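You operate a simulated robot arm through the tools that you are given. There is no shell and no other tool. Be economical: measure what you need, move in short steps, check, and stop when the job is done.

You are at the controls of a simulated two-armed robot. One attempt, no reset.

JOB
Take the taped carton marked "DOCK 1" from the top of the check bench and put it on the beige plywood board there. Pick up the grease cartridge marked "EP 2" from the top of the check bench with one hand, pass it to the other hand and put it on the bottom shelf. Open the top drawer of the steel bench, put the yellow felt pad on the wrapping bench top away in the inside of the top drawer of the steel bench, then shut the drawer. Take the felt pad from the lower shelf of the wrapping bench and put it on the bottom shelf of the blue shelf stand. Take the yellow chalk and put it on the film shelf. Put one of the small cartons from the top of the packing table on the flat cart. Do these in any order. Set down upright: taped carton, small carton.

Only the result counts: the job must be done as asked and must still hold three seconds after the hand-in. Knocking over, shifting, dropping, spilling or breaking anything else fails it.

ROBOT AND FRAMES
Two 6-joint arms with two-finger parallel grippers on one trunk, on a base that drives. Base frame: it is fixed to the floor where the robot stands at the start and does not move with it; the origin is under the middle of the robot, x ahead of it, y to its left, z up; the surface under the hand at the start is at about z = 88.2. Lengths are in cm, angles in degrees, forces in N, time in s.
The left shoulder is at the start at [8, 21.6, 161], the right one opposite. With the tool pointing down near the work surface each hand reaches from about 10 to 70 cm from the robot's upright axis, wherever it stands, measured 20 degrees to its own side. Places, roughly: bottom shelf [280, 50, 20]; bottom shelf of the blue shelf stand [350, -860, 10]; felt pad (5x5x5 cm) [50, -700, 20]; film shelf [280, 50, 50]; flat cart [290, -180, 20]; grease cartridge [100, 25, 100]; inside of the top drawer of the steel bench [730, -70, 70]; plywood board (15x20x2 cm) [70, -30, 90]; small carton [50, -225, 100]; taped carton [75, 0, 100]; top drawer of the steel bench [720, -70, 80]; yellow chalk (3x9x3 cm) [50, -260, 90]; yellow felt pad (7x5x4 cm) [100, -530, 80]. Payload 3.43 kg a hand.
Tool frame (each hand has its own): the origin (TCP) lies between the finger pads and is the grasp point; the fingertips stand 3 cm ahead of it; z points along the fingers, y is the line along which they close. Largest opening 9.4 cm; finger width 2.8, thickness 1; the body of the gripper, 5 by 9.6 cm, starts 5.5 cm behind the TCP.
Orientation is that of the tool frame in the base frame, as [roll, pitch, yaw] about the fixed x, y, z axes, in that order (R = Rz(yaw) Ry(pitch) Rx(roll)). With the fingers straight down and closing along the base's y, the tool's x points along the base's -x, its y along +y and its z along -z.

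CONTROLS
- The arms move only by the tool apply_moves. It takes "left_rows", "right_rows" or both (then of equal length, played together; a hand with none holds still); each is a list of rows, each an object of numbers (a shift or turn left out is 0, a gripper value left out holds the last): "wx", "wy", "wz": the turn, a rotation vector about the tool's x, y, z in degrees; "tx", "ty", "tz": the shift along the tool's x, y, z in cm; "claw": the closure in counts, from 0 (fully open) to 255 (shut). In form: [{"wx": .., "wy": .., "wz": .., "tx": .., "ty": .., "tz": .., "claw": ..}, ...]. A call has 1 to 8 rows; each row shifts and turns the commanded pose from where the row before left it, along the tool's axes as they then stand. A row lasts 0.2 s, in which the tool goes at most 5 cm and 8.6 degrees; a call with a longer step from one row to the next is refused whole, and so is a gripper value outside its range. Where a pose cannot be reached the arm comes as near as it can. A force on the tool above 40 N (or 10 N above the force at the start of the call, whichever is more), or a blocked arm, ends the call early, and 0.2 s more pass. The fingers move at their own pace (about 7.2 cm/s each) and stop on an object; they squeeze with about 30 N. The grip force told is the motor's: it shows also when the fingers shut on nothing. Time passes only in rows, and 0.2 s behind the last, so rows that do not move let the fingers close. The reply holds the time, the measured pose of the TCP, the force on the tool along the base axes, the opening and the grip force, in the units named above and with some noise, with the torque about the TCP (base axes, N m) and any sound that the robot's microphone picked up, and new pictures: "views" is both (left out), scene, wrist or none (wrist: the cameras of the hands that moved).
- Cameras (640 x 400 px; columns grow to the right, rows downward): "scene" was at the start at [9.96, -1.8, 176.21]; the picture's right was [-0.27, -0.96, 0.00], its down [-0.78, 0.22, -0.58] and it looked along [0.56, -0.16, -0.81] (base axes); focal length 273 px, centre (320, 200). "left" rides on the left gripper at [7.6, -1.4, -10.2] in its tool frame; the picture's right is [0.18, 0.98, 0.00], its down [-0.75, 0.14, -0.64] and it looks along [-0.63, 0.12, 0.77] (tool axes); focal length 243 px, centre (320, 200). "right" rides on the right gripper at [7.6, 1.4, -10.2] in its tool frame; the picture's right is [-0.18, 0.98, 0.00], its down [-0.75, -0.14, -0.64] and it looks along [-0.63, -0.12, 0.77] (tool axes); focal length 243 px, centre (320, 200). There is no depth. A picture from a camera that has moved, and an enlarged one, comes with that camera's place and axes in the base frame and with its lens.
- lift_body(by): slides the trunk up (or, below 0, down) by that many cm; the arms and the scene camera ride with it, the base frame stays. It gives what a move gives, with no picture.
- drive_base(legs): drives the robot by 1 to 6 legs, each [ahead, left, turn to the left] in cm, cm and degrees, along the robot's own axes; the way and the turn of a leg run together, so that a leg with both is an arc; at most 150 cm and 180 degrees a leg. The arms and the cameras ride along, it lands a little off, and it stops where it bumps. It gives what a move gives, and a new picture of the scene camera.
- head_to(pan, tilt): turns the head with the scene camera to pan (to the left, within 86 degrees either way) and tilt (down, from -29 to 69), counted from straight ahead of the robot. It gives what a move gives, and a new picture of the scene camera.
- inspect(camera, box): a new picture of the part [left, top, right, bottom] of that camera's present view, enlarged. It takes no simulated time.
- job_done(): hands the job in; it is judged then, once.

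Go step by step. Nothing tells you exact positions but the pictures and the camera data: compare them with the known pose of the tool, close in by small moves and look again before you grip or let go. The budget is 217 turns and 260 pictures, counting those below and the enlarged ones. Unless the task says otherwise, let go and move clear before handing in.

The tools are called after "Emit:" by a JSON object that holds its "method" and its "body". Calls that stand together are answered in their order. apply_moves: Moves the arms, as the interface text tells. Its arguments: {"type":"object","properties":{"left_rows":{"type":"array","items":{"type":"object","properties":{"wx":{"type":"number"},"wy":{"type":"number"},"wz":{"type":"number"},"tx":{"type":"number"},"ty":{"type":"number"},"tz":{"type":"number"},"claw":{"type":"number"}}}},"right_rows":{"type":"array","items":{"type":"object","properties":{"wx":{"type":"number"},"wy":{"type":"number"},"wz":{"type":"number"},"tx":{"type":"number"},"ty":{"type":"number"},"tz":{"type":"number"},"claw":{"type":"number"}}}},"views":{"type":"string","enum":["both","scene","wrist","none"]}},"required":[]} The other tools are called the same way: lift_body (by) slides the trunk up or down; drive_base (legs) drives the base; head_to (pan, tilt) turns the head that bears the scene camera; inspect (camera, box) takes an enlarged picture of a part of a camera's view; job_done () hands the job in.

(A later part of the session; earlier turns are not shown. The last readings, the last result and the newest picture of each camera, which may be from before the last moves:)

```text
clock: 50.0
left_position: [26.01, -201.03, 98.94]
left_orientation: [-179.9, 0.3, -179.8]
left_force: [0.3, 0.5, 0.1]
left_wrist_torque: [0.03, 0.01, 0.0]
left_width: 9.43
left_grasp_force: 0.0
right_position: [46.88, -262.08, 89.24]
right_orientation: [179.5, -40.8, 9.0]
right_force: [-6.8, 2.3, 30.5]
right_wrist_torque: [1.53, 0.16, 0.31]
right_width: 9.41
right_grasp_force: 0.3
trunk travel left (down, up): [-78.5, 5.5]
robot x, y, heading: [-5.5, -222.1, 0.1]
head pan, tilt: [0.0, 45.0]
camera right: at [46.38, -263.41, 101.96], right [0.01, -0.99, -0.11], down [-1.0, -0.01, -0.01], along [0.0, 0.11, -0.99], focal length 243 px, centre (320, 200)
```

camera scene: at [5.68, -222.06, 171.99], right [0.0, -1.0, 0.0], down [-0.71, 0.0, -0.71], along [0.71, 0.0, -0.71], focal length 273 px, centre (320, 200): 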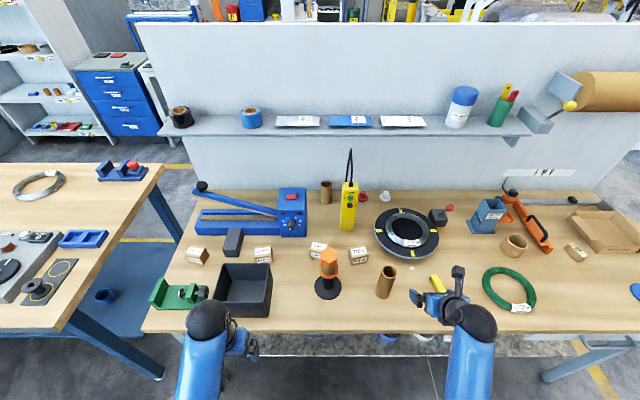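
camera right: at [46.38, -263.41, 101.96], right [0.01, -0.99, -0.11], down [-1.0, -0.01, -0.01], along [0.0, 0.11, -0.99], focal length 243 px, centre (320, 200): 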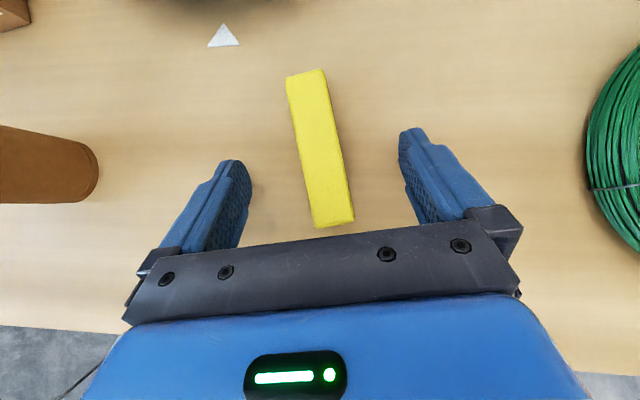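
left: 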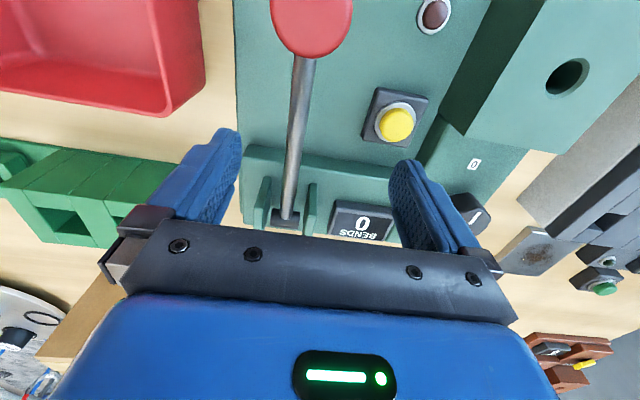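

The tips are on the table (z ≈ 86), with the chalk between them. I'll raise a touch and close.

Emit:
{"method": "apply_moves", "body": {"right_rows": [{"tx": 0.3, "tz": -0.35}, {"claw": 255}, {}, {}, {}, {"tx": 1.3, "tz": -1.5}, {"tx": 2, "tz": -2.2}, {}], "views": "wrist"}}

```text
clock: 51.8
left_position: [26.3, -201.14, 98.7]
left_orientation: [180.0, 0.1, -179.8]
left_force: [0.8, -0.5, -0.7]
left_wrist_torque: [0.0, 0.01, -0.01]
left_width: 9.39
left_grasp_force: 0.2
right_position: [47.26, -261.86, 94.15]
right_orientation: [179.8, -40.0, 8.9]
right_force: [0.1, 0.1, 0.0]
right_wrist_torque: [0.03, 0.02, 0.0]
right_width: 2.75
right_grasp_force: 30.0
trunk travel left (down, up): [-78.5, 5.5]
robot x, y, heading: [-5.27, -222.12, 0.2]
head pan, tilt: [0.0, 45.0]
camera right: at [46.84, -263.36, 106.88], right [0.01, -0.99, -0.12], down [-1.0, -0.01, 0.01], along [-0.01, 0.12, -0.99], focal length 243 px, centre (320, 200)
```

right: 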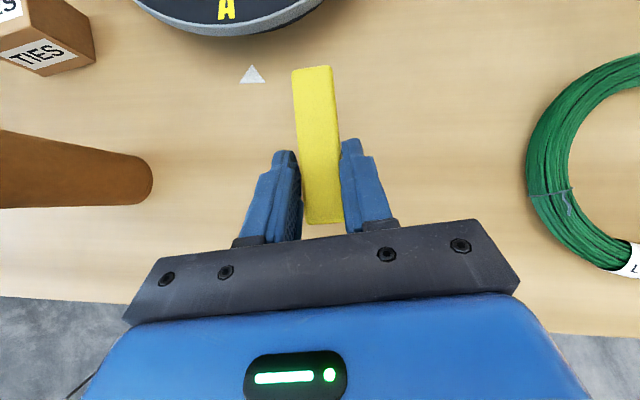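

Chalk is held. Now I'll zoom in on the left small carton for the left hand.

Emit:
{"method": "inspect", "body": {"camera": "scene", "box": [150, 210, 270, 285]}}

```text
5.33 times, centred on (210, 248) of scene
camera zoom: at [5.82, -222.11, 171.97], right [0.0, -1.0, 0.0], down [-0.71, 0.0, -0.71], along [0.71, 0.0, -0.71], focal length 1455 px, centre (907, -53)
```

zoom: 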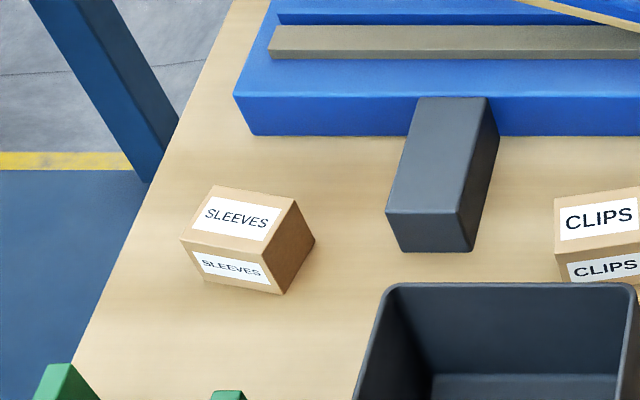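

The SLEEVES carton is centred near (61.6, −177.5) and turned about −13°. I'll bring the left hand above it.

Emit:
{"method": "apply_moves", "body": {"left_rows": [{"ty": 4.72, "tz": -0.5}, {"ty": 4.72, "tz": -0.5}, {"ty": 4.72, "tz": -0.5}, {"ty": 4.72}, {"ty": 4.72}, {"wz": 6.5}, {"wz": 6.5}, {}], "views": "none"}}

Emit:
{"method": "apply_moves", "body": {"left_rows": [{"tx": -4.2, "ty": 0.97, "tz": -0.5}, {"tx": -4.2, "ty": 0.97, "tz": -0.5}, {"tx": -4.2, "ty": 0.97, "tz": -0.5}, {"tx": -4.2, "ty": 0.97}, {"tx": -4.2, "ty": 0.97}, {"tx": -4.2, "ty": 0.97}, {"tx": -4.2, "ty": 0.97}, {}], "views": "both"}}

```text
clock: 53.6
left_position: [26.09, -177.53, 98.82]
left_orientation: [179.8, 0.1, 167.1]
left_force: [-0.7, 0.3, 0.9]
left_wrist_torque: [0.0, -0.03, 0.01]
left_width: 9.4
left_grasp_force: 0.1
left hand out of reach, approached as far as the arm can: row 2, 3
right_position: [47.26, -261.95, 94.09]
right_orientation: [179.8, -40.1, 8.9]
right_force: [0.3, -0.1, -0.5]
right_wrist_torque: [0.02, 0.02, 0.0]
right_width: 2.72
right_grasp_force: 30.0
trunk travel left (down, up): [-78.5, 5.5]
robot x, y, heading: [-4.8, -222.16, 0.0]
head pan, tilt: [0.0, 45.0]
```

```text
clock: 55.4
left_position: [56.32, -177.6, 100.59]
left_orientation: [-179.9, 0.1, 167.1]
left_force: [-0.6, -0.7, 0.2]
left_wrist_torque: [0.0, 0.0, -0.02]
left_width: 9.39
left_grasp_force: 0.0
right_position: [47.29, -261.87, 94.08]
right_orientation: [179.8, -40.1, 8.9]
right_force: [0.1, -1.1, 0.0]
right_wrist_torque: [0.01, 0.02, 0.0]
right_width: 2.73
right_grasp_force: 30.1
trunk travel left (down, up): [-78.5, 5.5]
robot x, y, heading: [-5.45, -222.2, 0.1]
head pan, tilt: [0.0, 45.0]
camera scene: at [5.83, -222.09, 171.98], right [0.0, -1.0, 0.0], down [-0.71, 0.0, -0.71], along [0.71, 0.0, -0.71], focal length 273 px, centre (320, 200)
camera left: at [48.6, -177.36, 110.89], right [0.04, 1.0, 0.0], down [0.76, -0.03, 0.64], along [0.64, -0.03, -0.77], focal length 243 px, centre (320, 200)
```

scene: 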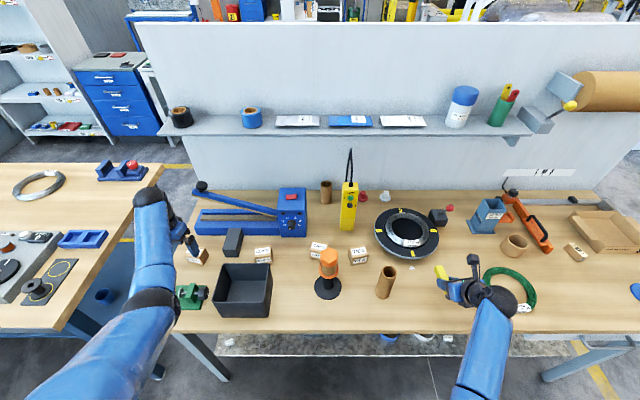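
left: 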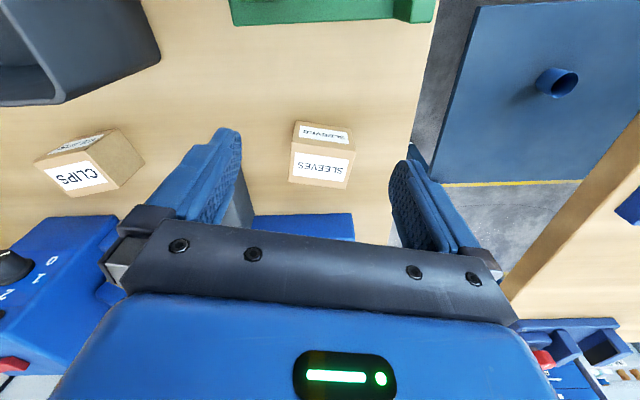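

The left hand is on track; the carton centre is at about (61.3, −177.9). I'll move over it and descend.

Emit:
{"method": "apply_moves", "body": {"left_rows": [{"tx": -2.5, "ty": 0.5}, {"tx": -2.5, "ty": 0.5}, {"tz": 3}, {"tz": 3}, {}], "views": "wrist"}}

```text
clock: 56.6
left_position: [59.86, -178.16, 95.26]
left_orientation: [180.0, 0.1, 167.1]
left_force: [0.5, -0.8, -0.2]
left_wrist_torque: [0.02, -0.02, -0.02]
left_width: 9.39
left_grasp_force: 0.0
left hand out of reach, approached as far as the arm can: row 3, 4
right_position: [47.3, -261.95, 94.22]
right_orientation: [179.8, -40.0, 8.9]
right_force: [-0.7, 0.7, -0.3]
right_wrist_torque: [-0.03, 0.0, 0.0]
right_width: 2.72
right_grasp_force: 30.6
trunk travel left (down, up): [-78.5, 5.5]
robot x, y, heading: [-5.22, -222.27, 0.1]
head pan, tilt: [0.0, 45.0]
camera left: at [52.09, -177.91, 105.61], right [0.04, 1.0, 0.0], down [0.77, -0.03, 0.64], along [0.64, -0.03, -0.77], focal length 243 px, centre (320, 200)
```

left: 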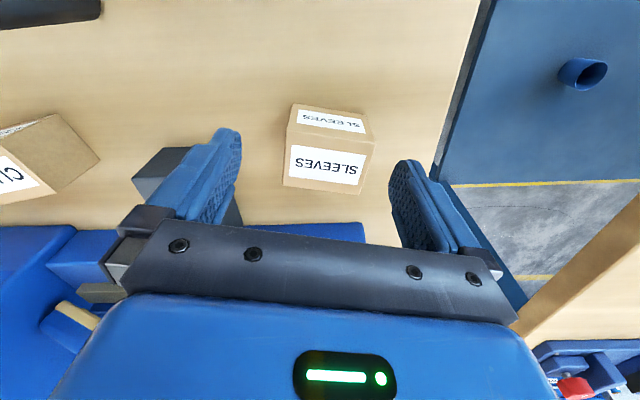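

Reach limit on the left. I'll roll the base 4 cm ahead (the right hand is clear), then continue down.

Emit:
{"method": "drive_base", "body": {"legs": [[4, 0, 0]]}}

Emit:
{"method": "apply_moves", "body": {"left_rows": [{"tz": 1}, {}], "views": "wrist"}}

```text
clock: 57.5
left_position: [62.9, -178.19, 95.88]
left_orientation: [179.9, 0.5, 167.1]
left_force: [-0.8, 0.1, 0.7]
left_wrist_torque: [-0.03, -0.06, 0.02]
left_width: 9.4
left_grasp_force: 0.1
right_position: [50.58, -261.98, 94.54]
right_orientation: [179.7, -40.6, 8.9]
right_force: [0.0, 0.2, -1.2]
right_wrist_torque: [-0.01, -0.02, -0.01]
right_width: 2.77
right_grasp_force: 29.2
trunk travel left (down, up): [-78.5, 5.5]
robot x, y, heading: [-1.25, -222.24, -0.1]
head pan, tilt: [0.0, 45.0]
camera scene: at [8.42, -222.1, 172.08], right [0.0, -1.0, 0.0], down [-0.7, 0.0, -0.71], along [0.71, 0.0, -0.7], focal length 273 px, centre (320, 200)
```

scene: 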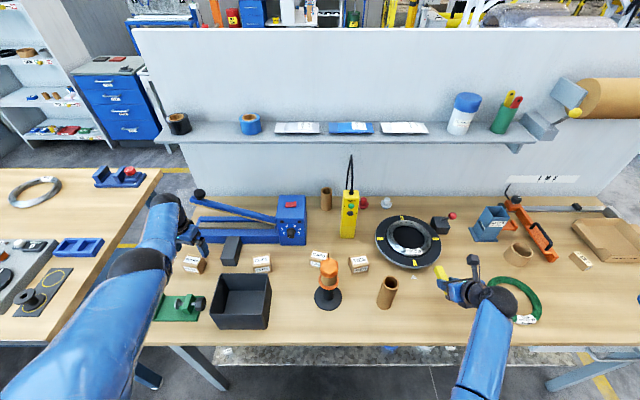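

```text
clock: 58.1
left_position: [63.42, -178.08, 94.41]
left_orientation: [179.9, 0.2, 167.1]
left_force: [0.4, 0.4, 0.0]
left_wrist_torque: [0.02, 0.0, -0.01]
left_width: 9.38
left_grasp_force: 0.0
right_position: [50.94, -261.91, 94.17]
right_orientation: [179.8, -40.3, 8.9]
right_force: [-0.4, 0.2, -0.1]
right_wrist_torque: [0.0, 0.05, 0.0]
right_width: 2.73
right_grasp_force: 30.3
trunk travel left (down, up): [-78.5, 5.5]
robot x, y, heading: [-1.62, -222.45, 0.1]
head pan, tilt: [0.0, 45.0]
camera left: at [55.63, -177.87, 104.82], right [0.04, 1.0, 0.0], down [0.76, -0.03, 0.64], along [0.64, -0.02, -0.76], focal length 243 px, centre (320, 200)
```

left: 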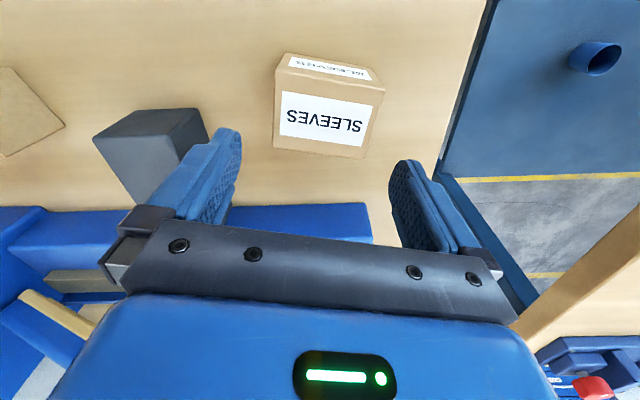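

I overshot slightly ahead. I'll correct 2.2 cm back, lower to z 90, then check.

Emit:
{"method": "apply_moves", "body": {"left_rows": [{"tx": 2.2}, {"tz": 2.2}, {"tz": 2.2}, {}], "views": "wrist"}}

```text
clock: 59.1
left_position: [61.05, -177.77, 90.35]
left_orientation: [-180.0, 0.1, 167.1]
left_force: [-0.7, -0.6, -0.7]
left_wrist_torque: [0.0, -0.01, 0.01]
left_width: 9.35
left_grasp_force: 0.1
left hand out of reach, approached as far as the arm can: row 3
right_position: [51.22, -261.8, 94.16]
right_orientation: [179.8, -40.1, 8.9]
right_force: [0.1, -0.3, -1.0]
right_wrist_torque: [-0.02, -0.03, -0.03]
right_width: 2.72
right_grasp_force: 30.0
trunk travel left (down, up): [-78.5, 5.5]
robot x, y, heading: [-1.46, -222.8, 0.1]
head pan, tilt: [0.0, 45.0]
camera left: at [53.17, -177.52, 100.72], right [0.04, 1.0, 0.0], down [0.76, -0.03, 0.64], along [0.64, -0.02, -0.77], focal length 243 px, centre (320, 200)
```

left: 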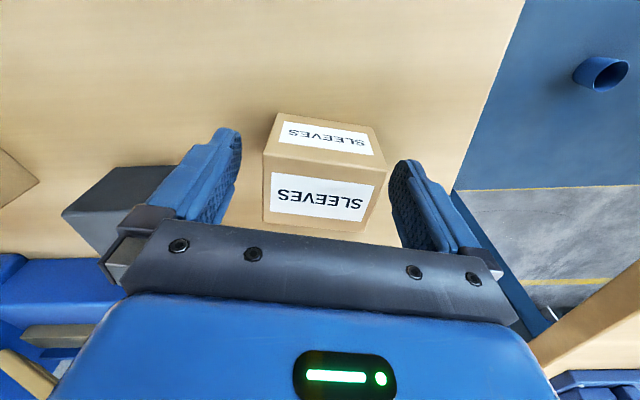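

The carton sits well between the fingers. Closing and lifting.

Emit:
{"method": "apply_moves", "body": {"left_rows": [{"claw": 255}, {}, {}, {}, {"tz": -2}, {"tz": -3}, {"tz": -3}, {}], "views": "both"}}

```text
clock: 60.9
left_position: [63.92, -176.75, 96.8]
left_orientation: [-179.8, -0.1, 167.2]
left_force: [-0.3, -1.0, -2.0]
left_wrist_torque: [0.0, 0.06, -0.01]
left_width: 6.4
left_grasp_force: 30.4
left hand out of reach, approached as far as the arm can: row 5, 6, 7
right_position: [51.14, -261.89, 94.15]
right_orientation: [179.8, -40.1, 8.9]
right_force: [-0.7, -0.2, -0.9]
right_wrist_torque: [0.0, 0.01, 0.0]
right_width: 2.71
right_grasp_force: 29.8
trunk travel left (down, up): [-78.5, 5.5]
robot x, y, heading: [-1.19, -222.2, -0.2]
head pan, tilt: [0.0, 45.0]
camera scene: at [9.77, -222.07, 171.97], right [0.0, -1.0, 0.0], down [-0.71, 0.0, -0.71], along [0.71, 0.0, -0.71], focal length 273 px, centre (320, 200)
camera left: at [56.18, -176.49, 107.11], right [0.04, 1.0, 0.0], down [0.77, -0.03, 0.64], along [0.64, -0.03, -0.77], focal length 243 px, centre (320, 200)
```

scene: 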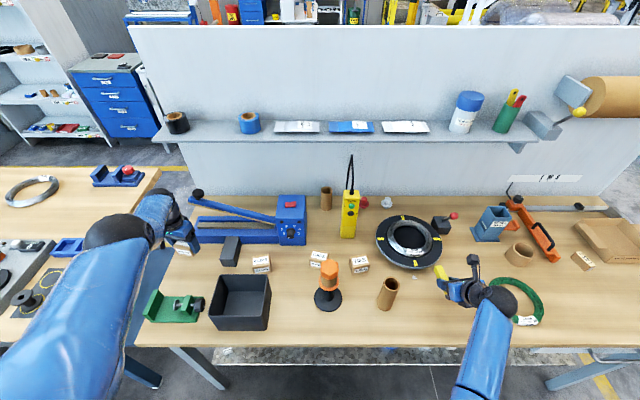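
left: 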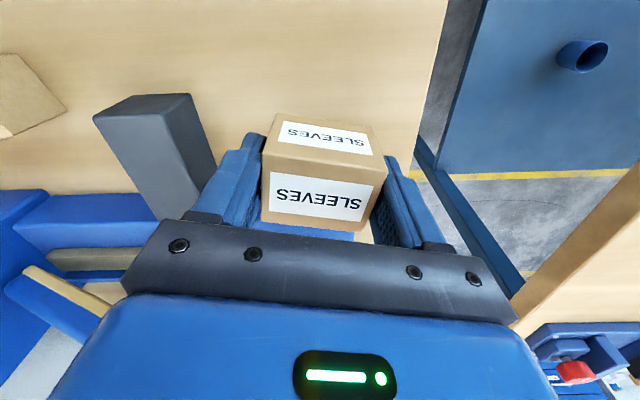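

Both items are held. I'll raise the trunk fully and back away, then look for the passage to the shelf and cart.

Emit:
{"method": "lift_body", "body": {"by": 5.5}}

Emit:
{"method": "drive_base", "body": {"legs": [[-48, 0, 0]]}}

Emit:
{"method": "head_to", "body": {"pan": -60, "tilt": 20}}

```text
clock: 61.9
left_position: [63.88, -176.76, 102.19]
left_orientation: [-179.8, 0.0, 167.1]
left_force: [-0.3, -0.5, -1.4]
left_wrist_torque: [0.02, 0.03, 0.03]
left_width: 6.4
left_grasp_force: 30.2
right_position: [51.25, -261.76, 99.71]
right_orientation: [179.8, -40.1, 8.9]
right_force: [0.0, 0.1, -0.4]
right_wrist_torque: [0.0, 0.0, -0.01]
right_width: 2.75
right_grasp_force: 30.1
trunk travel left (down, up): [-84.0, 0.0]
robot x, y, heading: [-1.58, -222.57, 0.3]
head pan, tilt: [0.0, 45.0]
```

```text
clock: 64.8
left_position: [16.02, -177.33, 102.1]
left_orientation: [-179.9, -0.2, 166.5]
left_force: [0.8, -0.5, -1.2]
left_wrist_torque: [0.02, 0.02, 0.02]
left_width: 6.44
left_grasp_force: 29.6
right_position: [2.4, -262.29, 99.45]
right_orientation: [179.8, -40.0, 8.2]
right_force: [0.6, -0.3, -1.2]
right_wrist_torque: [-0.03, -0.01, -0.01]
right_width: 2.75
right_grasp_force: 29.6
trunk travel left (down, up): [-84.0, 0.0]
robot x, y, heading: [-49.55, -221.99, -0.7]
head pan, tilt: [0.0, 45.0]
camera scene: at [-38.52, -222.01, 177.44], right [-0.01, -1.0, 0.0], down [-0.71, 0.01, -0.71], along [0.7, -0.01, -0.71], focal length 273 px, centre (320, 200)
```

scene: 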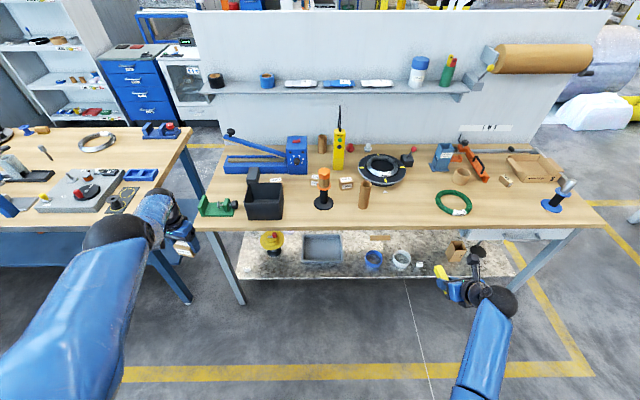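

```text
clock: 66.1
left_position: [15.79, -177.33, 102.13]
left_orientation: [-180.0, 0.0, 166.5]
left_force: [-0.2, -0.1, -2.4]
left_wrist_torque: [-0.04, 0.0, -0.03]
left_width: 6.43
left_grasp_force: 29.8
right_position: [2.08, -262.36, 99.58]
right_orientation: [179.8, -40.1, 8.1]
right_force: [0.8, 0.5, -1.1]
right_wrist_torque: [0.02, 0.04, 0.02]
right_width: 2.73
right_grasp_force: 30.2
trunk travel left (down, up): [-84.0, 0.0]
robot x, y, heading: [-50.03, -222.05, -0.8]
head pan, tilt: [-60.0, 20.0]
camera scene: at [-42.33, -230.04, 181.33], right [-0.87, -0.49, 0.0], down [-0.17, 0.3, -0.94], along [0.46, -0.82, -0.34], focal length 273 px, centre (320, 200)
```

scene: 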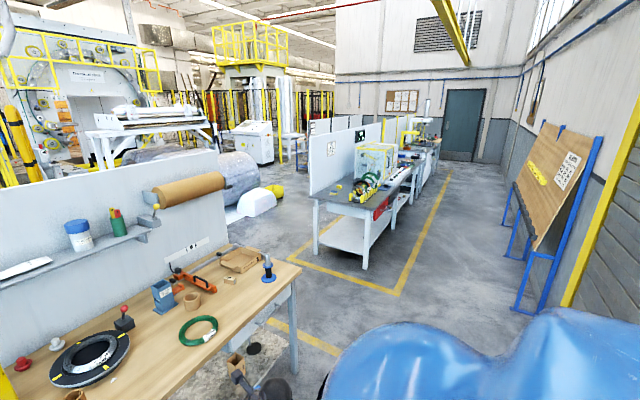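

The passage is the gap between the packing table (ends y ≈ −340) and the wrapping bench (starts y ≈ −488). I'll strafe right to y ≈ −413.

Emit:
{"method": "drive_base", "body": {"legs": [[0, -95, 0], [0, -96, 0.8]]}}

Emit:
{"method": "head_to", "body": {"pan": 0, "tilt": 20}}

```text
clock: 75.6
left_position: [13.3, -369.05, 102.14]
left_orientation: [-179.9, 0.0, 165.4]
left_force: [-1.2, 0.3, -1.1]
left_wrist_torque: [0.02, 0.02, -0.01]
left_width: 6.41
left_grasp_force: 29.7
right_position: [-2.11, -453.77, 99.62]
right_orientation: [179.7, -40.2, 7.2]
right_force: [0.2, 0.5, -0.1]
right_wrist_torque: [0.01, 0.04, 0.0]
right_width: 2.73
right_grasp_force: 30.4
trunk travel left (down, up): [-84.0, 0.0]
robot x, y, heading: [-53.15, -412.41, -1.7]
head pan, tilt: [-60.0, 20.0]
camera scene: at [-46.05, -420.6, 181.35], right [-0.88, -0.47, 0.0], down [-0.16, 0.3, -0.94], along [0.45, -0.83, -0.34], focal length 273 px, centre (320, 200)
```

scene: 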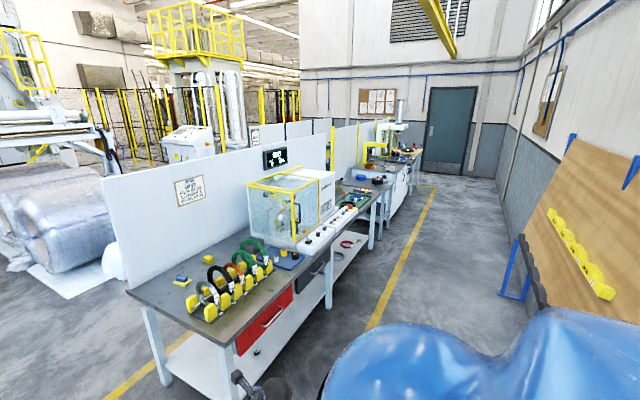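

```text
clock: 76.9
left_position: [13.29, -369.29, 102.16]
left_orientation: [-179.9, 0.0, 165.4]
left_force: [0.1, -0.7, -1.9]
left_wrist_torque: [-0.03, -0.02, 0.01]
left_width: 6.42
left_grasp_force: 29.9
right_position: [-2.15, -453.96, 99.51]
right_orientation: [179.7, -40.1, 7.1]
right_force: [-0.4, 0.8, -1.5]
right_wrist_torque: [0.02, -0.05, 0.03]
right_width: 2.73
right_grasp_force: 29.4
trunk travel left (down, up): [-84.0, 0.0]
robot x, y, heading: [-52.79, -412.67, -2.0]
head pan, tilt: [0.0, 20.0]
camera scene: at [-41.17, -412.83, 181.34], right [-0.03, -1.0, 0.0], down [-0.34, 0.01, -0.94], along [0.94, -0.03, -0.34], focal length 273 px, centre (320, 200)
```

scene: 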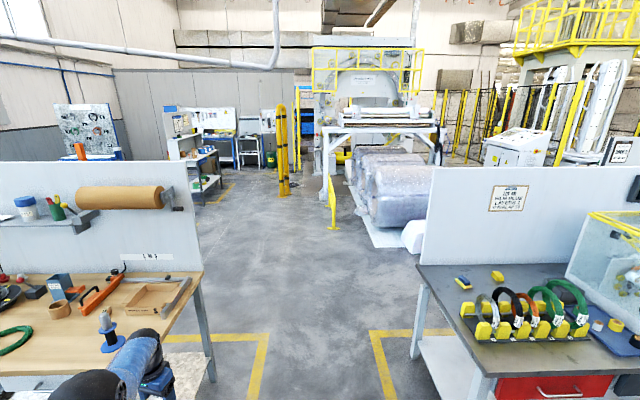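

The gap is clear. I'll drive through to x ≈ 200, then turn left to face the cart and shelf.

Emit:
{"method": "drive_base", "body": {"legs": [[0, 0, 2], [150, 0, 0], [95, 0, 0], [0, 0, 85]]}}

```text
clock: 93.0
left_position: [150.54, -343.87, 102.21]
left_orientation: [-179.9, 0.1, -106.3]
left_force: [0.1, -0.4, -1.7]
left_wrist_torque: [0.01, -0.03, -0.03]
left_width: 6.41
left_grasp_force: 30.2
right_position: [234.67, -361.83, 99.63]
right_orientation: [179.8, -40.1, 95.3]
right_force: [-1.2, -0.8, -1.3]
right_wrist_torque: [-0.01, 0.01, -0.01]
right_width: 2.73
right_grasp_force: 29.9
trunk travel left (down, up): [-84.0, 0.0]
robot x, y, heading: [191.96, -412.15, 86.6]
head pan, tilt: [0.0, 20.0]
camera scene: at [192.52, -399.33, 181.34], right [1.0, -0.06, 0.0], down [-0.02, -0.34, -0.94], along [0.06, 0.94, -0.34], focal length 273 px, centre (320, 200)
```

scene: 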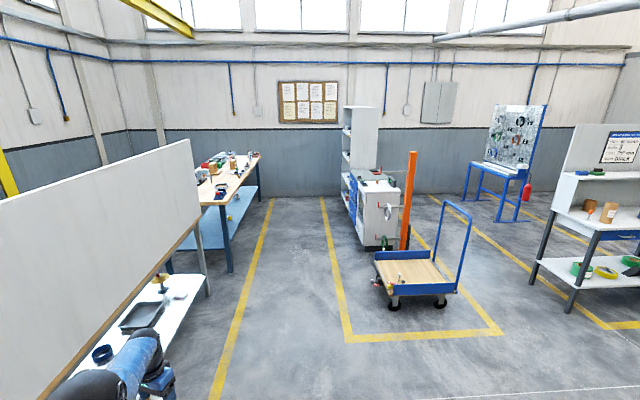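

I see the flat cart at about x 274–327, y −194 to −137. Zooming in to see what's on it.

Emit:
{"method": "inspect", "body": {"camera": "scene", "box": [350, 220, 490, 310]}}

Emit:
{"method": "inspect", "body": {"camera": "scene", "box": [190, 140, 250, 200]}}

```text
4.44 times, centred on (420, 265) of scene
camera zoom: at [192.52, -399.33, 181.34], right [1.0, -0.06, 0.0], down [-0.02, -0.34, -0.94], along [0.06, 0.94, -0.34], focal length 1213 px, centre (-124, -89)
```

zoom: 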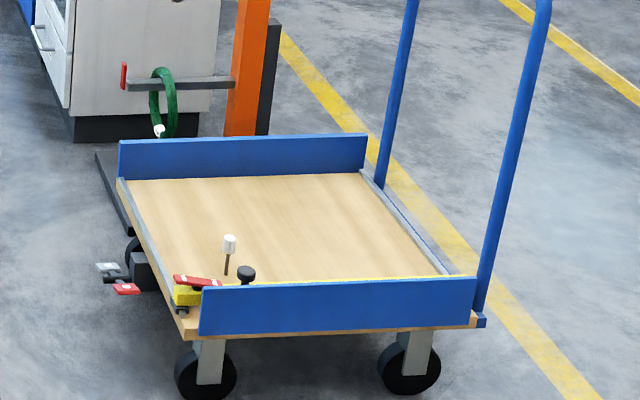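

```text
6.67 times, centred on (220, 170) of scene
camera zoom: at [192.52, -399.33, 181.34], right [1.0, -0.06, 0.0], down [-0.02, -0.34, -0.94], along [0.06, 0.94, -0.34], focal length 1819 px, centre (987, 400)
```

zoom: 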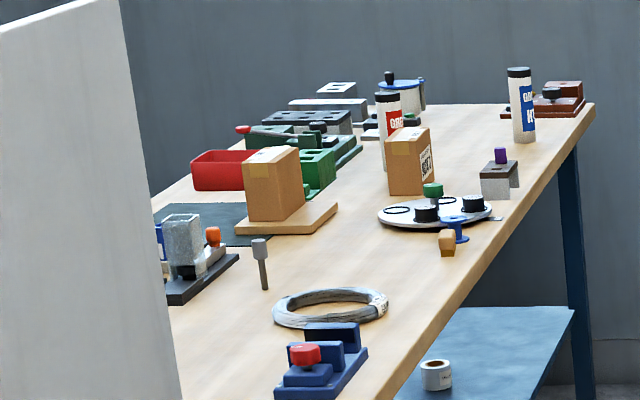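

The deck spans about x 267–325, y −205 to −150 at z ≈ 21, free in the middle. I'll drive to (222, −190) and face it.

Emit:
{"method": "drive_base", "body": {"legs": [[0, 0, 3.4], [150, -14, 0], [70, -14, 0], [0, 0, -90]]}}

Emit:
{"method": "head_to", "body": {"pan": 5, "tilt": 50}}

```text
refused: leg 2 is longer than a leg can be; nothing moved
```

```text
clock: 93.9
left_position: [150.47, -343.85, 102.15]
left_orientation: [-179.9, -0.1, -106.5]
left_force: [-0.1, -0.3, -1.6]
left_wrist_torque: [0.0, 0.0, -0.01]
left_width: 6.39
left_grasp_force: 29.9
right_position: [234.57, -361.85, 99.57]
right_orientation: [179.8, -40.1, 95.3]
right_force: [0.0, 0.7, -0.3]
right_wrist_torque: [0.0, 0.04, -0.01]
right_width: 2.71
right_grasp_force: 29.7
trunk travel left (down, up): [-84.0, 0.0]
robot x, y, heading: [191.87, -411.39, 86.6]
head pan, tilt: [5.0, 50.0]
camera scene: at [191.67, -400.93, 176.79], right [1.0, 0.03, 0.0], down [0.02, -0.77, -0.64], along [-0.02, 0.64, -0.77], focal length 273 px, centre (320, 200)
```

scene: 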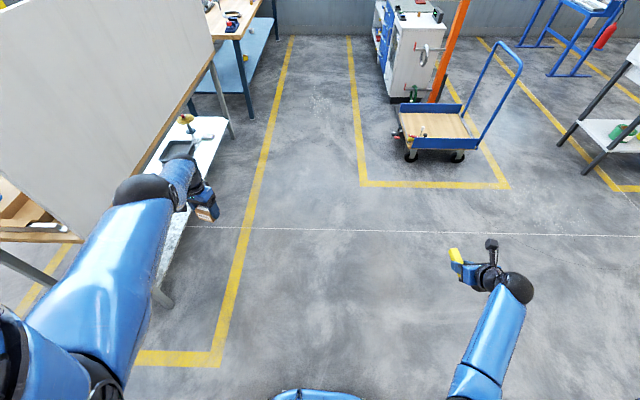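

Emit:
{"method": "drive_base", "body": {"legs": [[0, 0, 3.4], [110, -14, 0], [110, -14, 0], [0, 0, -90]]}}

```text
clock: 108.3
left_position: [267.04, -129.42, 101.96]
left_orientation: [-179.7, -1.0, -176.8]
left_force: [-0.3, 0.4, -2.0]
left_wrist_torque: [-0.01, 0.0, 0.0]
left_width: 6.39
left_grasp_force: 29.9
right_position: [278.14, -215.29, 99.63]
right_orientation: [179.8, -40.1, 24.1]
right_force: [0.6, 0.2, -0.7]
right_wrist_torque: [-0.03, 0.06, 0.0]
right_width: 2.73
right_grasp_force: 30.8
trunk travel left (down, up): [-84.0, 0.0]
robot x, y, heading: [216.91, -190.96, 15.3]
head pan, tilt: [5.0, 50.0]
stopped in leg 4: the force on the tool passed its limit at 162 N (the readings are from after the stop); the commanded pose is now the measured one
camera scene: at [227.11, -187.25, 176.77], right [0.35, -0.94, 0.0], down [-0.72, -0.27, -0.64], along [0.6, 0.22, -0.77], focal length 273 px, centre (320, 200)
```

scene: 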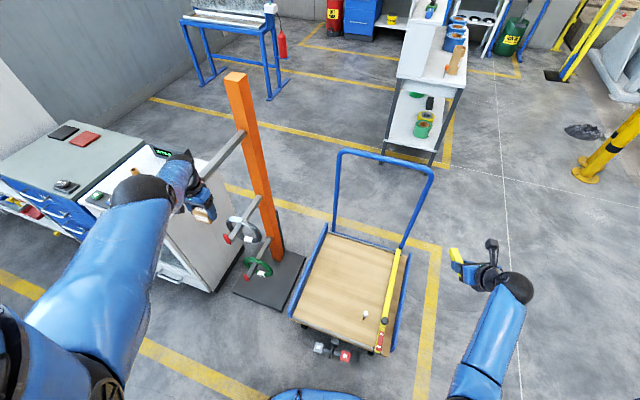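

Something touched the left hand during the turn — the cable stand's upper arm seems close. Let me look closely.

Emit:
{"method": "inspect", "body": {"camera": "scene", "box": [120, 50, 320, 310]}}

Emit:
{"method": "inspect", "body": {"camera": "left", "box": [0, 0, 640, 400]}}

```text
1.54 times, centred on (220, 180) of scene
camera zoom: at [227.11, -187.25, 176.77], right [0.35, -0.94, 0.0], down [-0.72, -0.27, -0.64], along [0.6, 0.22, -0.77], focal length 420 px, centre (474, 231)
```

zoom: 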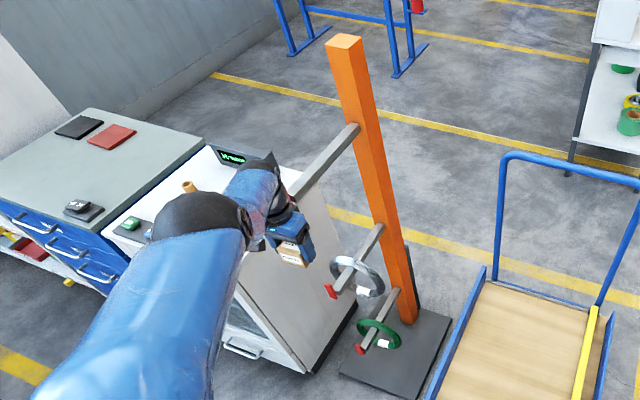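

```text
1.00 times, centred on (320, 200) of left (not enlarged: the box is as wide or as high as the picture)
camera zoom: at [259.73, -131.19, 112.52], right [-0.24, 0.97, 0.0], down [0.76, 0.19, 0.63], along [0.61, 0.15, -0.78], focal length 243 px, centre (320, 200)
```

zoom: 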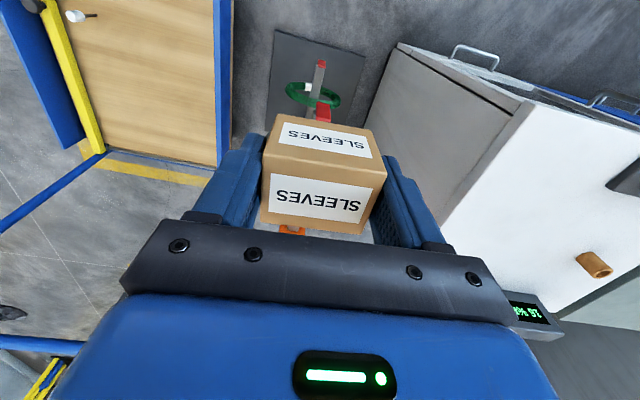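

The hand touched the stand's upper arm, but the stand's base plate is where it was. I'll turn back off it, reverse away, and pull the left hand inward.

Emit:
{"method": "drive_base", "body": {"legs": [[0, 0, 8], [-45, 0, 0], [0, 0, -23]]}}

```text
clock: 112.8
left_position: [240.38, -162.05, 102.01]
left_orientation: [-179.9, -1.1, 168.1]
left_force: [0.0, 0.2, -1.5]
left_wrist_torque: [0.02, 0.02, -0.01]
left_width: 6.4
left_grasp_force: 30.1
right_position: [228.71, -247.91, 99.7]
right_orientation: [179.6, -40.1, 9.1]
right_force: [0.4, 0.1, -0.9]
right_wrist_torque: [-0.03, 0.01, 0.0]
right_width: 2.71
right_grasp_force: 29.6
trunk travel left (down, up): [-84.0, 0.0]
robot x, y, heading: [175.76, -208.44, 0.2]
head pan, tilt: [5.0, 50.0]
camera scene: at [186.68, -207.48, 176.78], right [0.09, -1.0, 0.0], down [-0.76, -0.07, -0.64], along [0.64, 0.06, -0.77], focal length 273 px, centre (320, 200)
```

scene: 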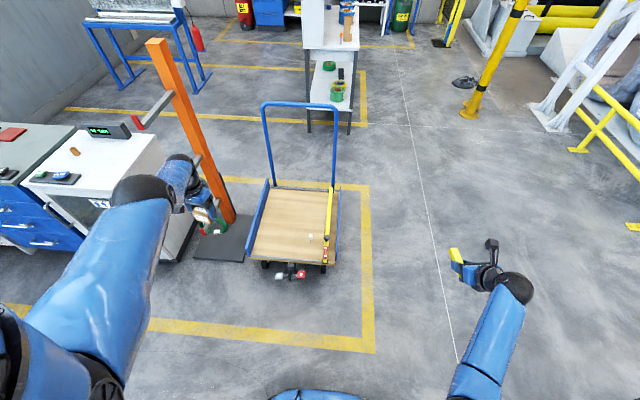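

Clear now. I'll bring the left hand inward.

Emit:
{"method": "apply_moves", "body": {"left_rows": [{"ty": -4.6}, {"ty": -4.6}, {"ty": -4.6}, {"ty": -4.6}, {"ty": -4.6}, {"ty": -4.6}, {}], "views": "none"}}

Emit:
{"method": "inspect", "body": {"camera": "scene", "box": [220, 170, 380, 290]}}

```text
clock: 114.5
left_position: [243.37, -187.4, 97.86]
left_orientation: [-179.8, -1.1, 168.1]
left_force: [0.1, 0.2, -1.9]
left_wrist_torque: [0.01, 0.02, -0.01]
left_width: 6.42
left_grasp_force: 29.9
left hand out of reach, approached as far as the arm can: row 1, 2, 3, 4, 5, 6
right_position: [228.72, -248.0, 99.56]
right_orientation: [179.7, -40.2, 9.0]
right_force: [0.0, 0.0, -1.0]
right_wrist_torque: [-0.01, 0.0, 0.03]
right_width: 2.74
right_grasp_force: 29.7
trunk travel left (down, up): [-84.0, 0.0]
robot x, y, heading: [175.84, -208.38, 0.4]
head pan, tilt: [5.0, 50.0]
```

```text
3.33 times, centred on (300, 230) of scene
camera zoom: at [186.68, -207.63, 176.78], right [0.09, -1.0, 0.0], down [-0.76, -0.07, -0.64], along [0.64, 0.06, -0.77], focal length 910 px, centre (387, 100)
```

zoom: 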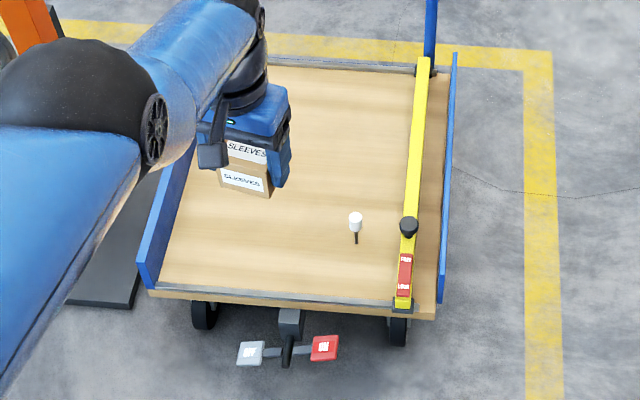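

Target spot is about (282, −172) on the deck, clear of the stick, yellow bar and pedals. I'll drive up and lower the trunk most of the way.

Emit:
{"method": "drive_base", "body": {"legs": [[39, 15, -0.3]]}}

Emit:
{"method": "lift_body", "body": {"by": -55}}

Emit:
{"method": "head_to", "body": {"pan": 5, "tilt": 40}}

Emit:
{"method": "inspect", "body": {"camera": "left", "box": [0, 0, 640, 400]}}

```text
clock: 117.0
left_position: [282.21, -173.51, 97.87]
left_orientation: [-179.9, -1.1, 167.4]
left_force: [-0.4, 0.0, -1.0]
left_wrist_torque: [0.02, -0.03, -0.02]
left_width: 6.42
left_grasp_force: 29.9
right_position: [266.59, -233.95, 99.77]
right_orientation: [179.7, -40.2, 8.2]
right_force: [-0.9, -0.8, -1.1]
right_wrist_torque: [-0.02, 0.0, 0.06]
right_width: 2.73
right_grasp_force: 30.0
trunk travel left (down, up): [-84.0, 0.0]
robot x, y, heading: [214.63, -193.61, -0.5]
head pan, tilt: [5.0, 50.0]
camera scene: at [224.99, -193.19, 176.81], right [0.08, -1.0, 0.0], down [-0.76, -0.06, -0.64], along [0.64, 0.05, -0.76], focal length 273 px, centre (320, 200)
```

scene: 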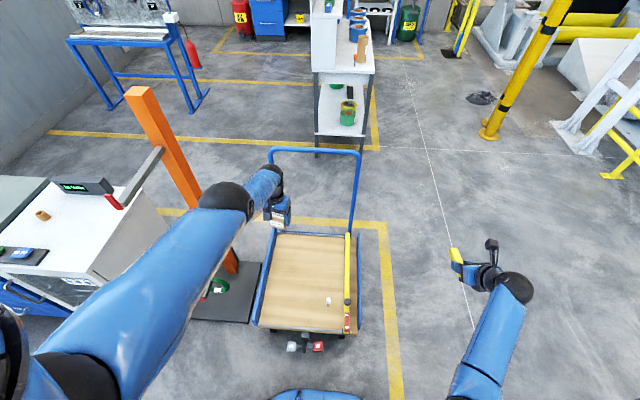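

```text
refused: -55 is not a number from -40 to 40
```

```text
clock: 117.7
left_position: [282.28, -173.62, 97.77]
left_orientation: [-180.0, -1.1, 167.3]
left_force: [0.8, 0.2, -1.5]
left_wrist_torque: [0.0, 0.03, 0.02]
left_width: 6.38
left_grasp_force: 29.5
right_position: [266.69, -234.05, 99.55]
right_orientation: [179.8, -40.1, 8.2]
right_force: [-0.1, 0.8, -0.9]
right_wrist_torque: [-0.04, 0.01, 0.01]
right_width: 2.75
right_grasp_force: 29.7
trunk travel left (down, up): [-84.0, 0.0]
robot x, y, heading: [214.77, -194.04, -0.6]
head pan, tilt: [5.0, 40.0]
camera scene: at [226.02, -193.04, 178.21], right [0.08, -1.0, 0.0], down [-0.64, -0.05, -0.77], along [0.76, 0.06, -0.64], focal length 273 px, centre (320, 200)
```

scene: 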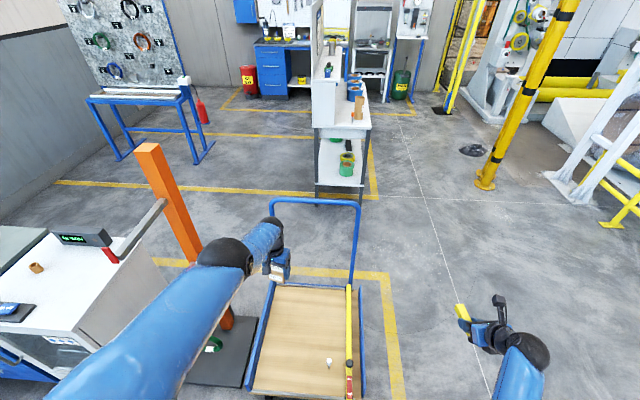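

```text
1.00 times, centred on (320, 200) of left (not enlarged: the box is as wide or as high as the picture)
camera zoom: at [274.7, -173.37, 108.25], right [0.04, 1.0, 0.0], down [0.78, -0.03, 0.63], along [0.63, -0.02, -0.78], focal length 243 px, centre (320, 200)
```

zoom: 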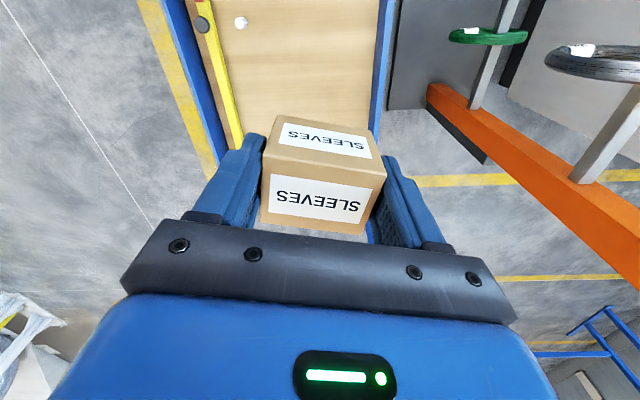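

The forearm stays clear of the stand arms (tips near x 272, y −127). Lowering the trunk in steps.

Emit:
{"method": "lift_body", "body": {"by": -35}}

Emit:
{"method": "lift_body", "body": {"by": -30}}

Emit:
{"method": "inspect", "body": {"camera": "left", "box": [0, 0, 640, 400]}}

Emit:
{"method": "inspect", "body": {"camera": "scene", "box": [160, 150, 480, 400]}}

```text
clock: 121.2
left_position: [282.39, -173.43, 62.67]
left_orientation: [-179.8, -1.1, 167.3]
left_force: [0.9, 0.4, -1.6]
left_wrist_torque: [0.0, -0.01, 0.01]
left_width: 6.41
left_grasp_force: 29.4
right_position: [266.81, -234.01, 64.57]
right_orientation: [179.8, -40.1, 8.2]
right_force: [-0.1, -0.3, -0.7]
right_wrist_torque: [0.02, 0.04, 0.01]
right_width: 2.74
right_grasp_force: 30.2
trunk travel left (down, up): [-49.0, 35.0]
robot x, y, heading: [214.2, -193.67, -0.5]
head pan, tilt: [5.0, 40.0]
```

```text
clock: 124.2
left_position: [282.24, -173.56, 32.77]
left_orientation: [-179.7, -1.2, 167.4]
left_force: [-0.3, -0.7, -1.3]
left_wrist_torque: [0.01, 0.0, 0.0]
left_width: 6.42
left_grasp_force: 29.5
right_position: [266.77, -233.99, 34.65]
right_orientation: [179.9, -40.1, 8.2]
right_force: [-1.2, 0.1, -0.8]
right_wrist_torque: [0.01, 0.03, -0.03]
right_width: 2.74
right_grasp_force: 30.1
trunk travel left (down, up): [-19.0, 65.0]
robot x, y, heading: [214.77, -193.72, -0.4]
head pan, tilt: [5.0, 40.0]
```

```text
1.00 times, centred on (320, 200) of left (not enlarged: the box is as wide or as high as the picture)
camera zoom: at [274.77, -173.32, 43.21], right [0.04, 1.0, 0.0], down [0.78, -0.03, 0.63], along [0.63, -0.02, -0.78], focal length 243 px, centre (320, 200)
```

zoom: 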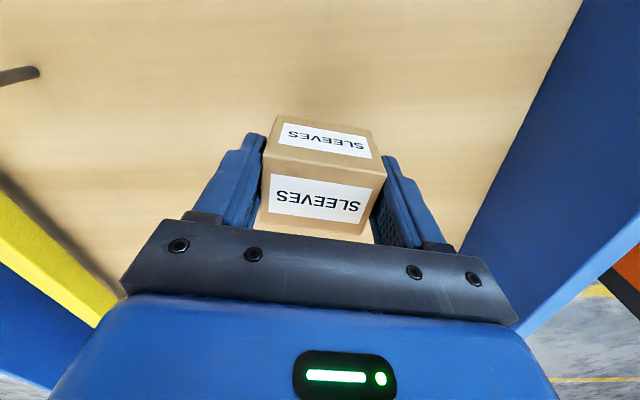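

```text
1.60 times, centred on (320, 275) of scene
camera zoom: at [226.13, -192.98, 113.2], right [0.08, -1.0, 0.0], down [-0.64, -0.05, -0.77], along [0.76, 0.06, -0.64], focal length 436 px, centre (320, 80)
```

zoom: 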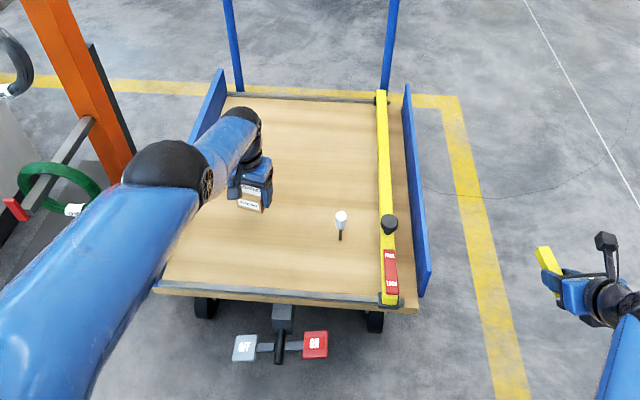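

Good: the carton is over a clear deck area. Lower 4.5 cm, then creep until contact.

Emit:
{"method": "lift_body", "body": {"by": -4.5}}

Emit:
{"method": "lift_body", "body": {"by": -0.8}}

Emit:
{"method": "inspect", "body": {"camera": "scene", "box": [240, 220, 320, 270]}}

```text
clock: 125.0
left_position: [282.5, -173.48, 28.44]
left_orientation: [180.0, -0.7, 167.4]
left_force: [2.0, 1.1, 7.9]
left_wrist_torque: [-0.15, -0.32, 0.02]
left_width: 6.4
left_grasp_force: 29.2
right_position: [266.76, -234.06, 30.11]
right_orientation: [179.8, -40.1, 8.3]
right_force: [0.6, 0.1, -0.3]
right_wrist_torque: [-0.01, 0.0, 0.04]
right_width: 2.74
right_grasp_force: 30.3
trunk travel left (down, up): [-14.5, 69.5]
robot x, y, heading: [214.85, -193.86, -0.6]
head pan, tilt: [5.0, 40.0]
```

```text
clock: 125.6
left_position: [282.49, -173.51, 27.9]
left_orientation: [-180.0, -0.6, 167.3]
left_force: [0.9, 1.0, 29.0]
left_wrist_torque: [-0.02, -0.07, 0.01]
left_width: 6.43
left_grasp_force: 29.7
right_position: [266.78, -234.03, 29.48]
right_orientation: [179.8, -40.3, 8.2]
right_force: [0.7, 0.0, -1.6]
right_wrist_torque: [-0.01, 0.02, 0.02]
right_width: 2.76
right_grasp_force: 29.9
trunk travel left (down, up): [-13.7, 70.3]
robot x, y, heading: [214.78, -193.91, -0.5]
head pan, tilt: [5.0, 40.0]
```

```text
8.00 times, centred on (280, 245) of scene
camera zoom: at [225.78, -193.08, 107.96], right [0.08, -1.0, 0.0], down [-0.64, -0.05, -0.77], along [0.77, 0.06, -0.64], focal length 2183 px, centre (640, -160)
```

zoom: 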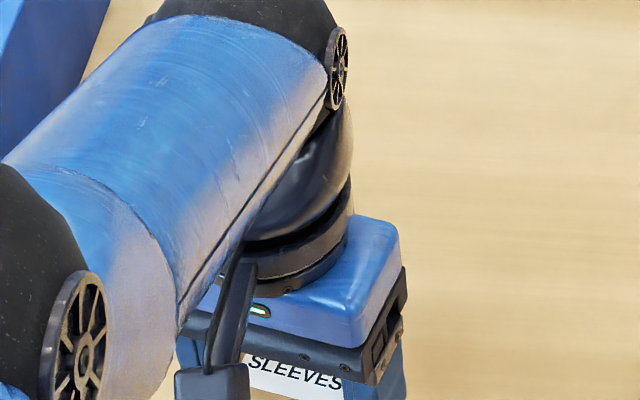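

The carton rests on the deck. I'll ease off the pressure, open, and lift the hand.

Emit:
{"method": "lift_body", "body": {"by": 0.6}}

Emit:
{"method": "apply_moves", "body": {"left_rows": [{"claw": 0}, {}, {}, {}], "views": "none"}}

Emit:
{"method": "lift_body", "body": {"by": 12}}

Emit:
{"method": "inspect", "body": {"camera": "left", "box": [0, 0, 640, 400]}}

```text
clock: 126.1
left_position: [282.16, -173.68, 27.83]
left_orientation: [-179.8, -1.2, 167.3]
left_force: [1.9, -0.3, 6.8]
left_wrist_torque: [0.21, -0.36, -0.07]
left_width: 6.4
left_grasp_force: 30.1
right_position: [266.85, -233.95, 29.98]
right_orientation: [179.8, -40.2, 8.2]
right_force: [-0.1, 0.7, 0.0]
right_wrist_torque: [0.03, 0.01, 0.01]
right_width: 2.71
right_grasp_force: 30.0
trunk travel left (down, up): [-14.3, 69.7]
robot x, y, heading: [214.9, -194.02, -0.4]
head pan, tilt: [5.0, 40.0]
```

```text
clock: 127.1
left_position: [282.31, -173.58, 28.08]
left_orientation: [-179.8, -1.0, 167.3]
left_force: [-0.4, -0.5, 0.0]
left_wrist_torque: [0.01, -0.02, 0.0]
left_width: 9.4
left_grasp_force: 0.0
right_position: [266.65, -234.03, 29.94]
right_orientation: [179.8, -40.1, 8.2]
right_force: [0.5, 0.2, -0.4]
right_wrist_torque: [0.0, 0.01, 0.02]
right_width: 2.76
right_grasp_force: 30.5
trunk travel left (down, up): [-14.3, 69.7]
robot x, y, heading: [214.5, -193.86, -0.5]
head pan, tilt: [5.0, 40.0]
```

```text
clock: 128.6
left_position: [282.35, -173.63, 40.03]
left_orientation: [-179.8, -1.2, 167.3]
left_force: [0.6, 0.1, 0.4]
left_wrist_torque: [-0.02, -0.02, -0.03]
left_width: 9.39
left_grasp_force: 0.0
right_position: [266.89, -234.08, 41.92]
right_orientation: [179.8, -40.0, 8.2]
right_force: [0.4, 0.0, -0.6]
right_wrist_torque: [0.0, 0.0, -0.01]
right_width: 2.72
right_grasp_force: 29.9
trunk travel left (down, up): [-26.3, 57.7]
robot x, y, heading: [214.77, -193.79, -0.4]
head pan, tilt: [5.0, 40.0]
```

```text
1.00 times, centred on (320, 200) of left (not enlarged: the box is as wide or as high as the picture)
camera zoom: at [274.77, -173.32, 50.49], right [0.04, 1.0, 0.0], down [0.78, -0.03, 0.63], along [0.63, -0.02, -0.78], focal length 243 px, centre (320, 200)
```

zoom: 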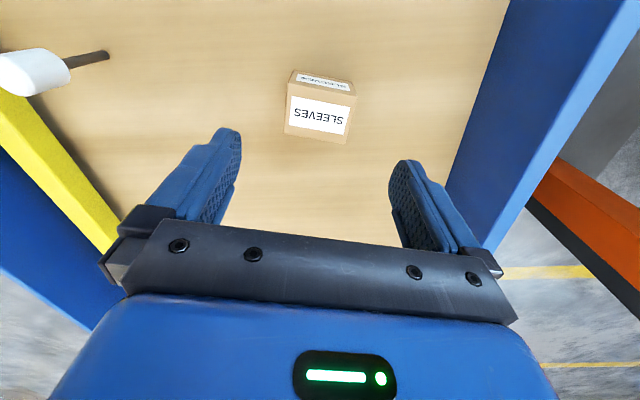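

The small carton stands on the cart. I'll back off and look toward the shelf and the cartridges.

Emit:
{"method": "drive_base", "body": {"legs": [[-42, 0, 0], [0, 100, 0]]}}

Emit:
{"method": "head_to", "body": {"pan": 40, "tilt": 25}}

```text
clock: 136.1
left_position: [241.75, -72.05, 40.01]
left_orientation: [-179.7, -1.1, 167.1]
left_force: [-1.0, 0.1, 0.9]
left_wrist_torque: [0.0, 0.0, 0.02]
left_width: 9.37
left_grasp_force: 0.1
right_position: [226.03, -132.5, 41.95]
right_orientation: [179.9, -40.1, 8.1]
right_force: [-0.3, -0.1, -1.1]
right_wrist_torque: [-0.02, 0.03, 0.01]
right_width: 2.71
right_grasp_force: 30.1
trunk travel left (down, up): [-26.3, 57.7]
robot x, y, heading: [174.06, -91.99, -0.4]
head pan, tilt: [5.0, 40.0]
camera scene: at [185.46, -91.34, 120.5], right [0.08, -1.0, 0.0], down [-0.64, -0.05, -0.77], along [0.76, 0.06, -0.64], focal length 273 px, centre (320, 200)
```

scene: 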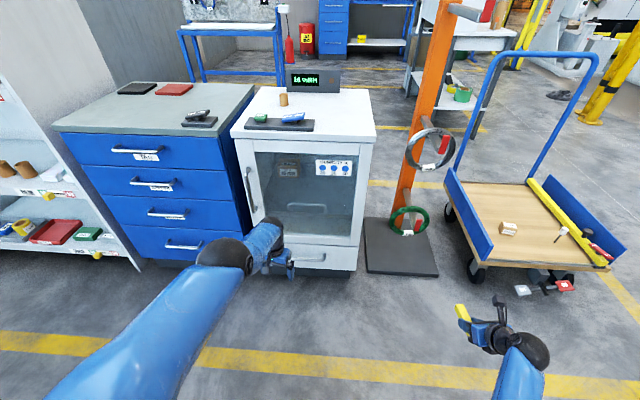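

```text
clock: 137.1
left_position: [241.71, -72.1, 40.03]
left_orientation: [-179.9, -1.1, 167.1]
left_force: [0.2, 0.5, -0.5]
left_wrist_torque: [0.0, 0.01, 0.03]
left_width: 9.39
left_grasp_force: 0.0
right_position: [225.93, -132.56, 41.91]
right_orientation: [179.8, -40.1, 8.1]
right_force: [0.6, -0.5, -0.8]
right_wrist_torque: [0.01, 0.02, -0.01]
right_width: 2.71
right_grasp_force: 29.6
trunk travel left (down, up): [-26.3, 57.7]
robot x, y, heading: [173.9, -92.08, -0.5]
head pan, tilt: [40.0, 25.0]
camera scene: at [184.11, -86.18, 122.83], right [0.63, -0.77, 0.0], down [-0.33, -0.27, -0.91], along [0.7, 0.57, -0.42], focal length 273 px, centre (320, 200)
```

scene: 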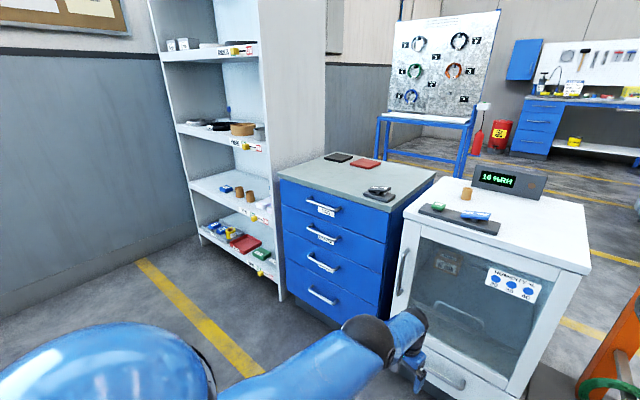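

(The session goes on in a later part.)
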